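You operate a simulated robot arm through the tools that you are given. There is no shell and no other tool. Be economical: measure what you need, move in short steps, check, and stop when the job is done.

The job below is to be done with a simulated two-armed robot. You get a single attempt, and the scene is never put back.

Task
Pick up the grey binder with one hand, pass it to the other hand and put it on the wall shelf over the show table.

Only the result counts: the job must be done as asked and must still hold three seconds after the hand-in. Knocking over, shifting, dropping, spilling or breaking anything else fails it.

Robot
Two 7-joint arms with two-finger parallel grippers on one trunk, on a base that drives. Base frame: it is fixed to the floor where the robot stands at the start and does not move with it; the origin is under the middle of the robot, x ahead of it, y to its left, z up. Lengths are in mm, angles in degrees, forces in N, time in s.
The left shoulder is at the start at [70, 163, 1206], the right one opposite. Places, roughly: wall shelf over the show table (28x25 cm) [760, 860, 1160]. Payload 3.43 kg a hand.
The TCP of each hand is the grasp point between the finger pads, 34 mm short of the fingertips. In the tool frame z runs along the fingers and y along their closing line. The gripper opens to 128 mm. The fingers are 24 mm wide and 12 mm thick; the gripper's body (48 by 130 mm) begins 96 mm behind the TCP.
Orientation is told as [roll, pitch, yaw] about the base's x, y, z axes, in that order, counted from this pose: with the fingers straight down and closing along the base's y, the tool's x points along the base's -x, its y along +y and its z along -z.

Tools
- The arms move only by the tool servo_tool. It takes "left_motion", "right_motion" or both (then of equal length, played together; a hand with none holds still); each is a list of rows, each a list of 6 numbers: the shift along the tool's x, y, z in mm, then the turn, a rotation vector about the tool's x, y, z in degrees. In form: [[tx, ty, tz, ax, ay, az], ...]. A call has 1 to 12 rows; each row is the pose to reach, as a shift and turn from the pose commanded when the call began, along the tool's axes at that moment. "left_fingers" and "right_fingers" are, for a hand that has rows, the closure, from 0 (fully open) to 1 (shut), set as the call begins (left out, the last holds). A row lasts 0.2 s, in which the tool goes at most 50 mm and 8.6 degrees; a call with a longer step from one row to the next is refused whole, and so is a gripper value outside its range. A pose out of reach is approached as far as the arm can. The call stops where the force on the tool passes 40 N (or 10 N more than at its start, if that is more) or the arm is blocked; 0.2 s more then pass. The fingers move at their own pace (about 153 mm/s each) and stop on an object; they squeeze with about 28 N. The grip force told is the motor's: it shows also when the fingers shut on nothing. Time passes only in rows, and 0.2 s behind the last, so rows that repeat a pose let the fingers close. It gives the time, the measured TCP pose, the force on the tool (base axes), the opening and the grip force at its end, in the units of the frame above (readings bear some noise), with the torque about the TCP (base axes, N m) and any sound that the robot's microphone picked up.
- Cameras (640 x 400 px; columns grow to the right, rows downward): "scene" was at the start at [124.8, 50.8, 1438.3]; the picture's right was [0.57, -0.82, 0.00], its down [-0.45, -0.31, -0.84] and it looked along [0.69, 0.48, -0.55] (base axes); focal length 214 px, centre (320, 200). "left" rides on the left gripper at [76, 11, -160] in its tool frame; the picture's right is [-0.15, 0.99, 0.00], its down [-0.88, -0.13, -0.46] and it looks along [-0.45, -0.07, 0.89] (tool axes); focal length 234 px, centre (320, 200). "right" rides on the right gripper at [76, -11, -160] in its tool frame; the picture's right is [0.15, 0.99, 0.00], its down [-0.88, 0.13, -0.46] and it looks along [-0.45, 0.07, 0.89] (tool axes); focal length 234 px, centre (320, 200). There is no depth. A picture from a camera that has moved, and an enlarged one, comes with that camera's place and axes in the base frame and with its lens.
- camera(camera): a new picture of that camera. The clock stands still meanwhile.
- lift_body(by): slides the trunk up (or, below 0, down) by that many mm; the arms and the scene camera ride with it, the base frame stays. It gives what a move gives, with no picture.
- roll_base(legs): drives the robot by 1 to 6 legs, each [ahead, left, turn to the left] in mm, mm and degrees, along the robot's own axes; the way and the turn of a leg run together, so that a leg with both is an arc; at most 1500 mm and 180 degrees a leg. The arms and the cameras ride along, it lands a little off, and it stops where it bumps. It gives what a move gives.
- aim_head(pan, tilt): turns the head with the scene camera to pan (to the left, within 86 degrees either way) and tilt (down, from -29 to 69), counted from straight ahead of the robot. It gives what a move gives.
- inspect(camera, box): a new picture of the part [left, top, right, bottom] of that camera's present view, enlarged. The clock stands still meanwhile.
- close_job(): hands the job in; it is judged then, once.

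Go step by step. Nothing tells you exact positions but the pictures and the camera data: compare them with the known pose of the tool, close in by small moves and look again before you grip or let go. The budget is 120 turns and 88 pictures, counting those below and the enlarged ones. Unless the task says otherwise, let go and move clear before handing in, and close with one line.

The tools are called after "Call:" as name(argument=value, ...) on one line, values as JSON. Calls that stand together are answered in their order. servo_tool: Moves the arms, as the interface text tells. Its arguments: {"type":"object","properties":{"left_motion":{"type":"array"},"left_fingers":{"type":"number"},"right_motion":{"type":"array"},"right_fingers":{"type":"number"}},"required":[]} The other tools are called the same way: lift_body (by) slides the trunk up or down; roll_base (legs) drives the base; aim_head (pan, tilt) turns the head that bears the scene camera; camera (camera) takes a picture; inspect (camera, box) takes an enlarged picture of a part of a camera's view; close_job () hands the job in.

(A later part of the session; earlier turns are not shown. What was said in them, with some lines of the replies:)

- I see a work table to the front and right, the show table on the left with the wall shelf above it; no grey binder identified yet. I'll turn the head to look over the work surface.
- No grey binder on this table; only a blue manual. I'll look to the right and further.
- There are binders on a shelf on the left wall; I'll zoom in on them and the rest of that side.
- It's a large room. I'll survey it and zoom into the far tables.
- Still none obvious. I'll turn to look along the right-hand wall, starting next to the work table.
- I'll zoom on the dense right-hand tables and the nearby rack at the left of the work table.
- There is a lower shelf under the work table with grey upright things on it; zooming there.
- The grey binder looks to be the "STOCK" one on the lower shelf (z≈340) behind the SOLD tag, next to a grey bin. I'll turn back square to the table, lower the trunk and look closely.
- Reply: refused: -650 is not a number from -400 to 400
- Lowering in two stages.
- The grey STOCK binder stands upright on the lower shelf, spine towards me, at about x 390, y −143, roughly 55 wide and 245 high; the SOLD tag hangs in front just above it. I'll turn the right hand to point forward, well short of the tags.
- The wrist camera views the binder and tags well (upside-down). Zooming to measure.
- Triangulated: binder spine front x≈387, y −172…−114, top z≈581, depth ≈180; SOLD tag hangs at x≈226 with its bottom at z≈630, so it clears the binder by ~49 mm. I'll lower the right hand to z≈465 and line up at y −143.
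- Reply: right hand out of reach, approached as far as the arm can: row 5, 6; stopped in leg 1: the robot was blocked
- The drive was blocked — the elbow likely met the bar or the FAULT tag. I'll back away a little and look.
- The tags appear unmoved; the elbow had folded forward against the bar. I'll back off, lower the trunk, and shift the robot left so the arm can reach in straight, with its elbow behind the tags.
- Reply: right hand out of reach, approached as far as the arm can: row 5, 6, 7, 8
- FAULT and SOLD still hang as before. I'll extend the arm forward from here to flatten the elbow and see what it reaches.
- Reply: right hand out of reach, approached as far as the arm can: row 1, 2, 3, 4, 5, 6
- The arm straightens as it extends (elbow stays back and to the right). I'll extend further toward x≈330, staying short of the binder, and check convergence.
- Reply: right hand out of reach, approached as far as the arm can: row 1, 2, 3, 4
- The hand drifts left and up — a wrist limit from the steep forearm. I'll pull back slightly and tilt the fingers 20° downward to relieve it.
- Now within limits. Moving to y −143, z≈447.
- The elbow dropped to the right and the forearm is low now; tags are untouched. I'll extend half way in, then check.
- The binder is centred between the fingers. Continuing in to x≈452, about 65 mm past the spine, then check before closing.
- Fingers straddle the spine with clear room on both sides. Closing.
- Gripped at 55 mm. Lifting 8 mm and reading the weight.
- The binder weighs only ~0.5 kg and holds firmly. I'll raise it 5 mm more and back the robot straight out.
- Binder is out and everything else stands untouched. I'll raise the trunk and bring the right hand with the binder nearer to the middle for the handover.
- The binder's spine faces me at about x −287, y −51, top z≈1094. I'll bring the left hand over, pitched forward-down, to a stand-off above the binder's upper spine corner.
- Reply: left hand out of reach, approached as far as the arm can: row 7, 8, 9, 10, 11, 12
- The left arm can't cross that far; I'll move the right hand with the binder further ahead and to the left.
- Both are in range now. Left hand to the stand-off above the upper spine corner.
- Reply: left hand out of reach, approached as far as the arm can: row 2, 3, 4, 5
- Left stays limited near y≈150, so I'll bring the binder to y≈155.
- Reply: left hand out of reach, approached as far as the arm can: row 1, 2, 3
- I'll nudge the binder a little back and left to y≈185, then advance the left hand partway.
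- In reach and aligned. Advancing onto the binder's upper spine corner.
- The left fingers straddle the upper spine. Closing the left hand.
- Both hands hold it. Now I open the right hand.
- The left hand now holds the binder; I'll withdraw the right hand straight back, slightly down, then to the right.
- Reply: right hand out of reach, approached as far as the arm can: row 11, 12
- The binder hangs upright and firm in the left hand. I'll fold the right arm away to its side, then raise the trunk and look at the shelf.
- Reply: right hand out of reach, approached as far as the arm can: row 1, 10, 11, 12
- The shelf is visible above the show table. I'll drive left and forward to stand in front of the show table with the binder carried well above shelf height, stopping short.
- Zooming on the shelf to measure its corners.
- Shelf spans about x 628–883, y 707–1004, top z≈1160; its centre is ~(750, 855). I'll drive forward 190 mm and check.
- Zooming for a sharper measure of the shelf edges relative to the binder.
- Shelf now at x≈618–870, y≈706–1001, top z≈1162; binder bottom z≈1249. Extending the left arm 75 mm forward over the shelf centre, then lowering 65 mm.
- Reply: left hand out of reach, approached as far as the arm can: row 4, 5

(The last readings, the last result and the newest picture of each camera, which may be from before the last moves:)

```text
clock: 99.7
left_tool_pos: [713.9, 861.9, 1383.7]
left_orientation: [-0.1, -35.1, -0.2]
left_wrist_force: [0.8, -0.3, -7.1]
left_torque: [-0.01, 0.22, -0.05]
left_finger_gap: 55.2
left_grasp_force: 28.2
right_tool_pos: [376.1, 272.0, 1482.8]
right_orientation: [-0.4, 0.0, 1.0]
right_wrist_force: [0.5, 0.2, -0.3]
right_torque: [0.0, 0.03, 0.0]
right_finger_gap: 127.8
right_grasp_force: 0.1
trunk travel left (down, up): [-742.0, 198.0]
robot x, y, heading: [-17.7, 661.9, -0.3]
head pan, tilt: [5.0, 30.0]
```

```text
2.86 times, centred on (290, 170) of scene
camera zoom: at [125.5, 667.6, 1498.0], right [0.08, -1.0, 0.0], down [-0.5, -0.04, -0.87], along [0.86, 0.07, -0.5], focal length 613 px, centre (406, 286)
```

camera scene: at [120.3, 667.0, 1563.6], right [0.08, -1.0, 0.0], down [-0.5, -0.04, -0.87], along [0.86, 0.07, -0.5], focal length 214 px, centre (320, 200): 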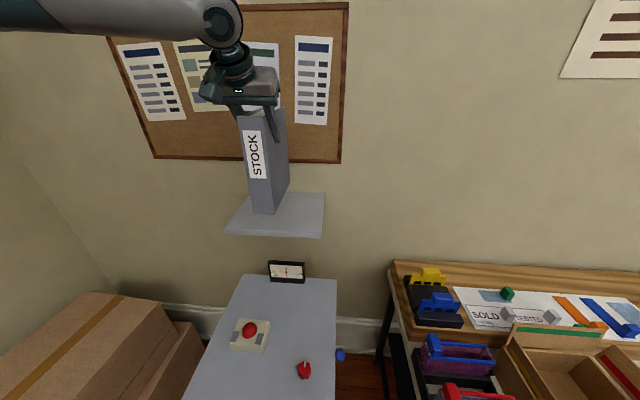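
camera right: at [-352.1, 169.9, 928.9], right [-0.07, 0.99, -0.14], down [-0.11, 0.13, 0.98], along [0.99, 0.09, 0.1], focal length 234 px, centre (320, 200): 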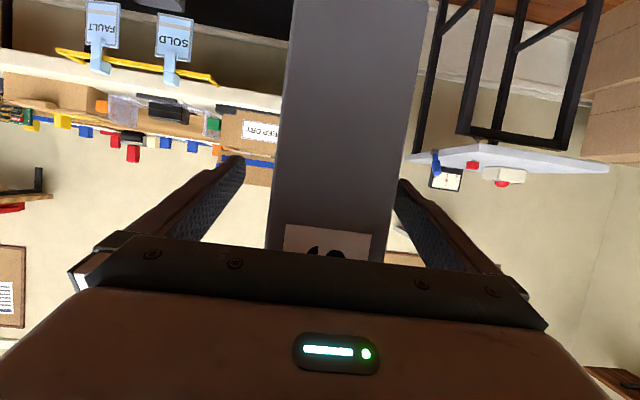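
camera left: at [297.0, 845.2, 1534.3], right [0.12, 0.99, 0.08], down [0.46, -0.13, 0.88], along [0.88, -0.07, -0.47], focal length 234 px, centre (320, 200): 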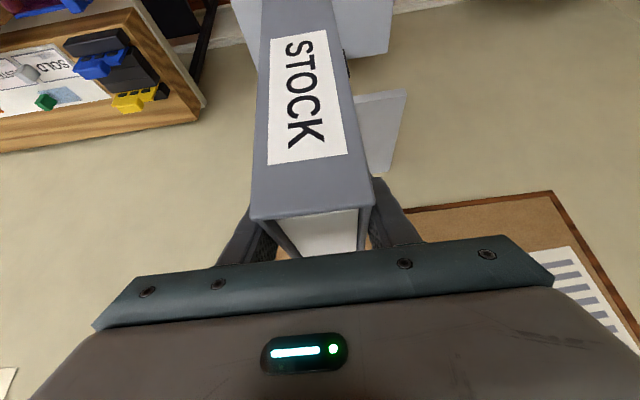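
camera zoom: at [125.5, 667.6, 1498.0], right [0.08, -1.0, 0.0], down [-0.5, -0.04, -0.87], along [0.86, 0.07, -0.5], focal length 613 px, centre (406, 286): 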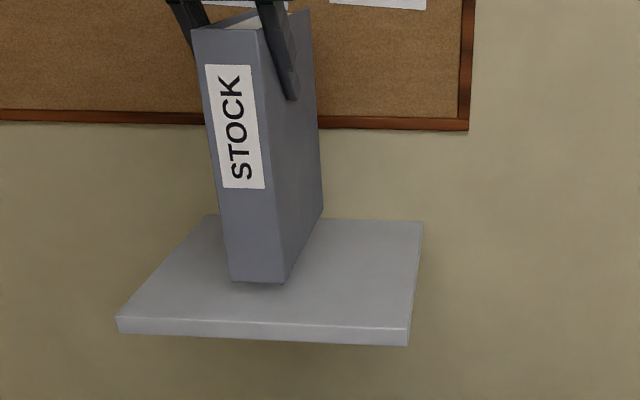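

The binder hovers ~20 mm above the shelf, well inside it. Lowering gently, first 16 mm.

Call:
servo_tool(left_motion=[[2.3, 0, 3.3, 0, 0, 0], [4.6, 0, 6.5, 0, 0, 0], [6.9, 0, 9.8, 0, 0, 0], [9.2, 0, 13.1, 0, 0, 0], [9.2, 0, 13.1, 0, 0, 0]])

Call:
servo_tool(left_motion=[[1.2, 0, 1.6, 0, 0, 0], [2.3, 0, 3.3, 0, 0, 0], [2.3, 0, 3.3, 0, 0, 0]])

Call:
inspect(camera="scene", box=[180, 100, 400, 240])

```text
clock: 100.9
left_tool_pos: [715.6, 860.9, 1367.7]
left_orientation: [0.0, -35.2, -0.3]
left_wrist_force: [-0.2, -1.1, -6.1]
left_torque: [0.01, 0.22, -0.01]
left_finger_gap: 55.0
left_grasp_force: 28.5
right_tool_pos: [375.8, 271.1, 1482.9]
right_orientation: [-0.4, 0.1, 1.1]
right_wrist_force: [0.3, -0.5, 0.3]
right_torque: [-0.03, 0.02, 0.0]
right_finger_gap: 128.1
right_grasp_force: 0.2
trunk travel left (down, up): [-742.0, 198.0]
robot x, y, heading: [-18.5, 660.6, -0.5]
head pan, tilt: [5.0, 30.0]
```

```text
clock: 101.7
left_tool_pos: [713.2, 860.3, 1365.2]
left_orientation: [0.2, -35.0, -0.3]
left_wrist_force: [-0.8, -0.7, -6.3]
left_torque: [0.01, 0.19, -0.03]
left_finger_gap: 55.0
left_grasp_force: 27.8
right_tool_pos: [376.7, 271.7, 1482.7]
right_orientation: [-0.3, 0.0, 1.0]
right_wrist_force: [-1.2, -0.3, 0.0]
right_torque: [-0.02, 0.01, -0.04]
right_finger_gap: 128.1
right_grasp_force: 0.2
trunk travel left (down, up): [-742.0, 198.0]
robot x, y, heading: [-18.0, 659.5, -0.3]
head pan, tilt: [5.0, 30.0]
```

```text
2.86 times, centred on (290, 170) of scene
camera zoom: at [125.2, 667.3, 1498.0], right [0.08, -1.0, 0.0], down [-0.5, -0.04, -0.87], along [0.86, 0.07, -0.5], focal length 613 px, centre (406, 286)
```

zoom: 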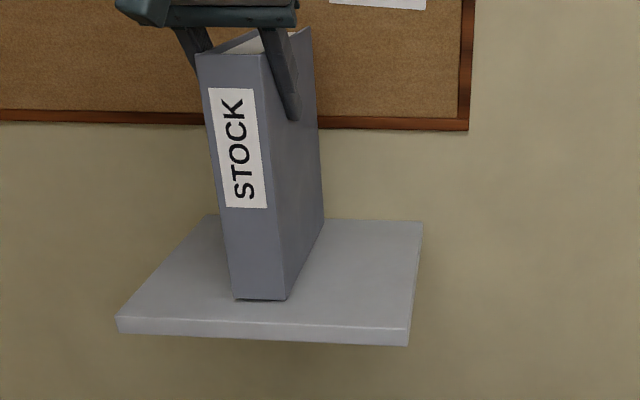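

Only a few millimetres remain; still no contact. Lowering 2 mm per call row, watching the force.

Call:
servo_tool(left_motion=[[0.6, 0, 0.8, 0, 0, 0], [1.2, 0, 1.6, 0, 0, 0], [1.7, 0, 2.5, 0, 0, 0], [1.7, 0, 2.5, 0, 0, 0]])

Call:
servo_tool(left_motion=[[0.6, 0, 0.8, 0, 0, 0], [1.2, 0, 1.6, 0, 0, 0], [1.2, 0, 1.6, 0, 0, 0]])

```text
clock: 102.7
left_tool_pos: [713.7, 860.9, 1361.8]
left_orientation: [0.0, -35.1, -0.2]
left_wrist_force: [0.5, 0.8, -5.3]
left_torque: [-0.02, 0.24, 0.01]
left_finger_gap: 54.9
left_grasp_force: 28.5
right_tool_pos: [376.0, 271.1, 1483.8]
right_orientation: [-0.3, -0.1, 1.0]
right_wrist_force: [0.4, 0.1, 0.5]
right_torque: [0.0, 0.01, 0.02]
right_finger_gap: 128.2
right_grasp_force: 0.1
trunk travel left (down, up): [-742.0, 198.0]
robot x, y, heading: [-18.0, 662.7, -0.3]
head pan, tilt: [5.0, 30.0]
```

```text
clock: 103.5
left_tool_pos: [712.0, 861.1, 1357.8]
left_orientation: [0.0, -35.0, -0.3]
left_wrist_force: [-1.1, 0.4, -4.9]
left_torque: [0.01, 0.23, -0.01]
left_finger_gap: 54.9
left_grasp_force: 27.9
right_tool_pos: [376.1, 270.4, 1482.6]
right_orientation: [-0.3, 0.0, 1.0]
right_wrist_force: [-0.1, -1.1, 0.2]
right_torque: [-0.03, 0.01, 0.0]
right_finger_gap: 127.8
right_grasp_force: 0.0
trunk travel left (down, up): [-742.0, 198.0]
robot x, y, heading: [-15.6, 660.8, -0.6]
head pan, tilt: [5.0, 30.0]
```

Call:
servo_tool(left_motion=[[0.6, 0, 0.8, 0, 0, 0], [1.2, 0, 1.6, 0, 0, 0], [1.2, 0, 1.6, 0, 0, 0]])

Call:
inspect(camera="scene", box=[230, 160, 350, 240])

```text
clock: 104.3
left_tool_pos: [712.7, 861.7, 1358.5]
left_orientation: [0.0, -35.3, -0.2]
left_wrist_force: [-0.3, 0.9, -0.7]
left_torque: [-0.14, -0.57, 0.02]
left_finger_gap: 55.2
left_grasp_force: 27.9
right_tool_pos: [375.3, 270.4, 1482.8]
right_orientation: [-0.3, -0.1, 1.0]
right_wrist_force: [-0.4, 0.3, 0.6]
right_torque: [0.03, 0.02, -0.01]
right_finger_gap: 127.9
right_grasp_force: 0.1
trunk travel left (down, up): [-742.0, 198.0]
robot x, y, heading: [-17.3, 660.9, -0.5]
head pan, tilt: [5.0, 30.0]
```

```text
5.00 times, centred on (290, 200) of scene
camera zoom: at [124.5, 667.2, 1498.1], right [0.08, -1.0, 0.0], down [-0.5, -0.04, -0.87], along [0.86, 0.07, -0.5], focal length 1072 px, centre (470, 200)
```

zoom: 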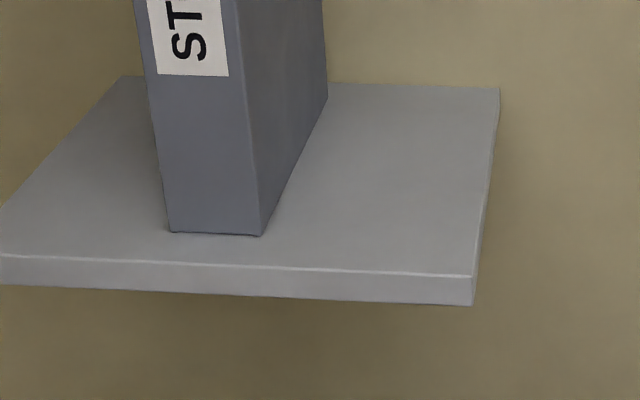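

Contact made (the weight came off the hand). I'll press 1 mm more to seat it, then open the left hand.

Call:
servo_tool(left_motion=[[0.6, 0, 0.8, 0, 0, 0], [0.6, 0, 0.8, 0, 0, 0]])

Call:
servo_tool(left_motion=[[0, 0, 0, 0, 0, 0], [0, 0, 0, 0, 0, 0], [0, 0, 0, 0, 0, 0], [0, 0, 0, 0, 0, 0]], left_fingers=0)

Call:
camera(camera="left")

Call:
camera(camera="scene")

```text
clock: 104.9
left_tool_pos: [712.1, 861.3, 1359.0]
left_orientation: [-0.1, -35.4, -0.3]
left_wrist_force: [-0.6, 0.9, 5.2]
left_torque: [-0.05, -0.97, 0.04]
left_finger_gap: 54.8
left_grasp_force: 28.0
right_tool_pos: [373.8, 270.5, 1484.0]
right_orientation: [-0.4, -0.1, 1.1]
right_wrist_force: [0.0, -0.2, -0.1]
right_torque: [-0.01, 0.0, -0.03]
right_finger_gap: 128.0
right_grasp_force: 0.0
trunk travel left (down, up): [-742.0, 198.0]
robot x, y, heading: [-15.8, 658.3, -0.1]
head pan, tilt: [5.0, 30.0]
```

```text
clock: 105.9
left_tool_pos: [713.6, 861.0, 1356.5]
left_orientation: [0.1, -35.1, -0.3]
left_wrist_force: [-0.1, 0.8, -0.4]
left_torque: [-0.05, -0.01, 0.02]
left_finger_gap: 127.8
left_grasp_force: 0.1
right_tool_pos: [375.1, 272.7, 1482.9]
right_orientation: [-0.2, -0.2, 1.1]
right_wrist_force: [-0.6, 0.5, -0.5]
right_torque: [0.0, 0.01, -0.03]
right_finger_gap: 128.1
right_grasp_force: 0.1
trunk travel left (down, up): [-742.0, 198.0]
robot x, y, heading: [-19.4, 662.5, -0.6]
head pan, tilt: [5.0, 30.0]
```

```text
19 pictures are left
camera left: at [559.3, 873.3, 1444.0], right [0.12, 0.99, 0.09], down [0.46, -0.13, 0.88], along [0.88, -0.07, -0.47], focal length 234 px, centre (320, 200)
```

left: 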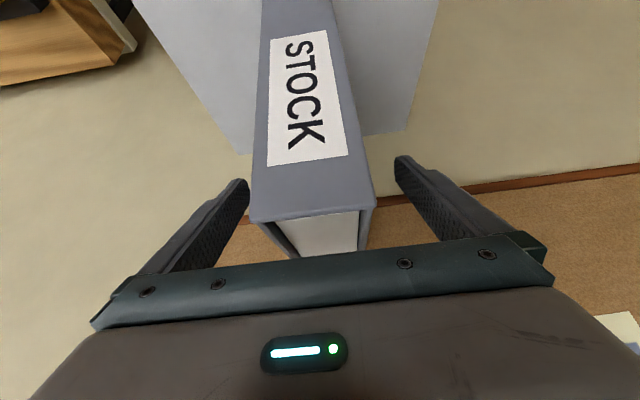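

```text
18 pictures are left
camera scene: at [124.5, 667.1, 1498.1], right [0.08, -1.0, 0.0], down [-0.5, -0.04, -0.87], along [0.86, 0.07, -0.5], focal length 214 px, centre (320, 200)
```

scene: 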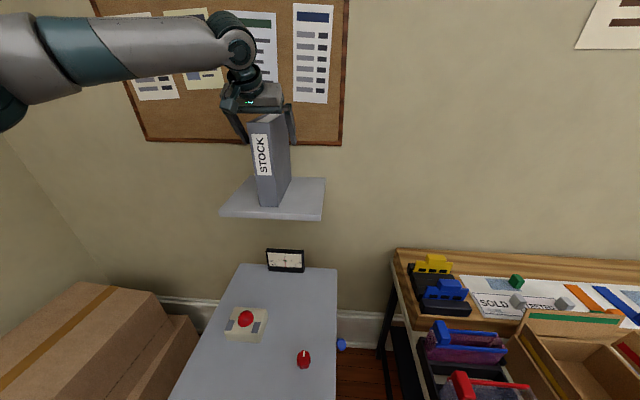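

The binder stands free on the shelf, centred between the open fingers. Withdrawing the left hand along its own axis.

Call:
servo_tool(left_motion=[[0, 0, -15, 0, 0, 0], [0, 0, -30, 0, 0, 0], [0, 0, -55, 0, 0, 0], [0, 0, -80, 0, 0, 0], [0, 0, -110, 0, 0, 0], [0, 0, -140, 0, 0, 0]])

Call:
camera(camera="scene")

```text
clock: 107.3
left_tool_pos: [631.6, 860.4, 1471.7]
left_orientation: [0.1, -35.2, -0.5]
left_wrist_force: [0.7, 0.3, 0.1]
left_torque: [0.0, 0.02, 0.01]
left_finger_gap: 128.2
left_grasp_force: 0.1
right_tool_pos: [373.6, 270.7, 1483.8]
right_orientation: [-0.3, -0.1, 1.1]
right_wrist_force: [-0.9, 0.0, -0.3]
right_torque: [-0.01, -0.01, 0.0]
right_finger_gap: 128.1
right_grasp_force: 0.0
trunk travel left (down, up): [-742.0, 198.0]
robot x, y, heading: [-18.4, 661.6, -0.3]
head pan, tilt: [5.0, 30.0]
```

```text
17 pictures are left
camera scene: at [123.2, 666.9, 1498.2], right [0.08, -1.0, 0.0], down [-0.5, -0.04, -0.87], along [0.86, 0.07, -0.5], focal length 214 px, centre (320, 200)
```

scene: 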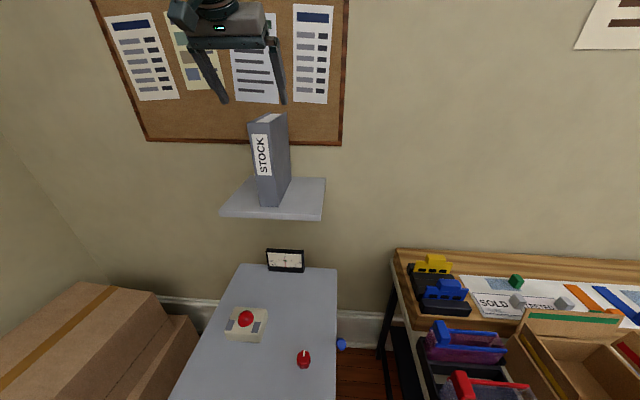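

The binder stands upright on the shelf and both hands are clear. I'll back off a bit and take one last look.

Call:
roll_base(legs=[[-250, 0, 0]])

Call:
camera(camera="scene")

```text
clock: 109.1
left_tool_pos: [397.0, 858.8, 1469.6]
left_orientation: [0.1, -35.0, -0.7]
left_wrist_force: [0.0, -0.1, -1.0]
left_torque: [-0.02, 0.0, 0.01]
left_finger_gap: 128.2
left_grasp_force: 0.2
right_tool_pos: [134.9, 270.2, 1482.1]
right_orientation: [-0.2, -0.1, 0.6]
right_wrist_force: [0.3, -0.3, -0.5]
right_torque: [0.0, 0.01, -0.01]
right_finger_gap: 128.0
right_grasp_force: 0.0
trunk travel left (down, up): [-742.0, 198.0]
robot x, y, heading: [-261.2, 661.5, -0.8]
head pan, tilt: [5.0, 30.0]
```

```text
16 pictures are left
camera scene: at [-113.2, 668.4, 1497.8], right [0.07, -1.0, 0.0], down [-0.5, -0.04, -0.87], along [0.86, 0.06, -0.5], focal length 214 px, centre (320, 200)
```

scene: 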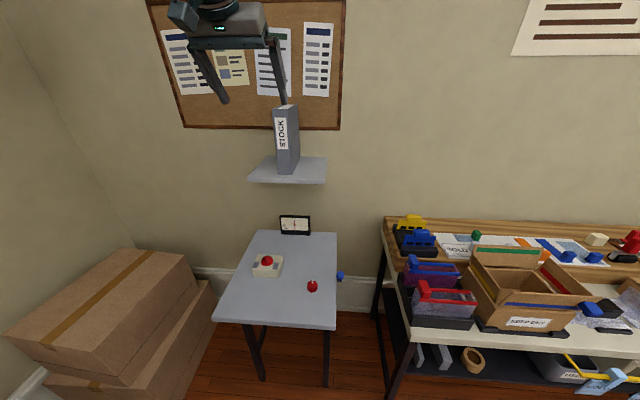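

The binder stands stably on the wall shelf, and everything I can see around it looks undisturbed; handing in.

Call:
close_job()

```text
The job is handed in.
```

The grey "STOCK" binder was picked up with the right hand, passed to the left, and now stands upright on the wall shelf over the show table. While I was reaching for it, the base was stopped once, most likely by the right elbow meeting the yellow bar that holds the SOLD and FAULT tags. In the pictures taken afterwards, both tags hung as before.
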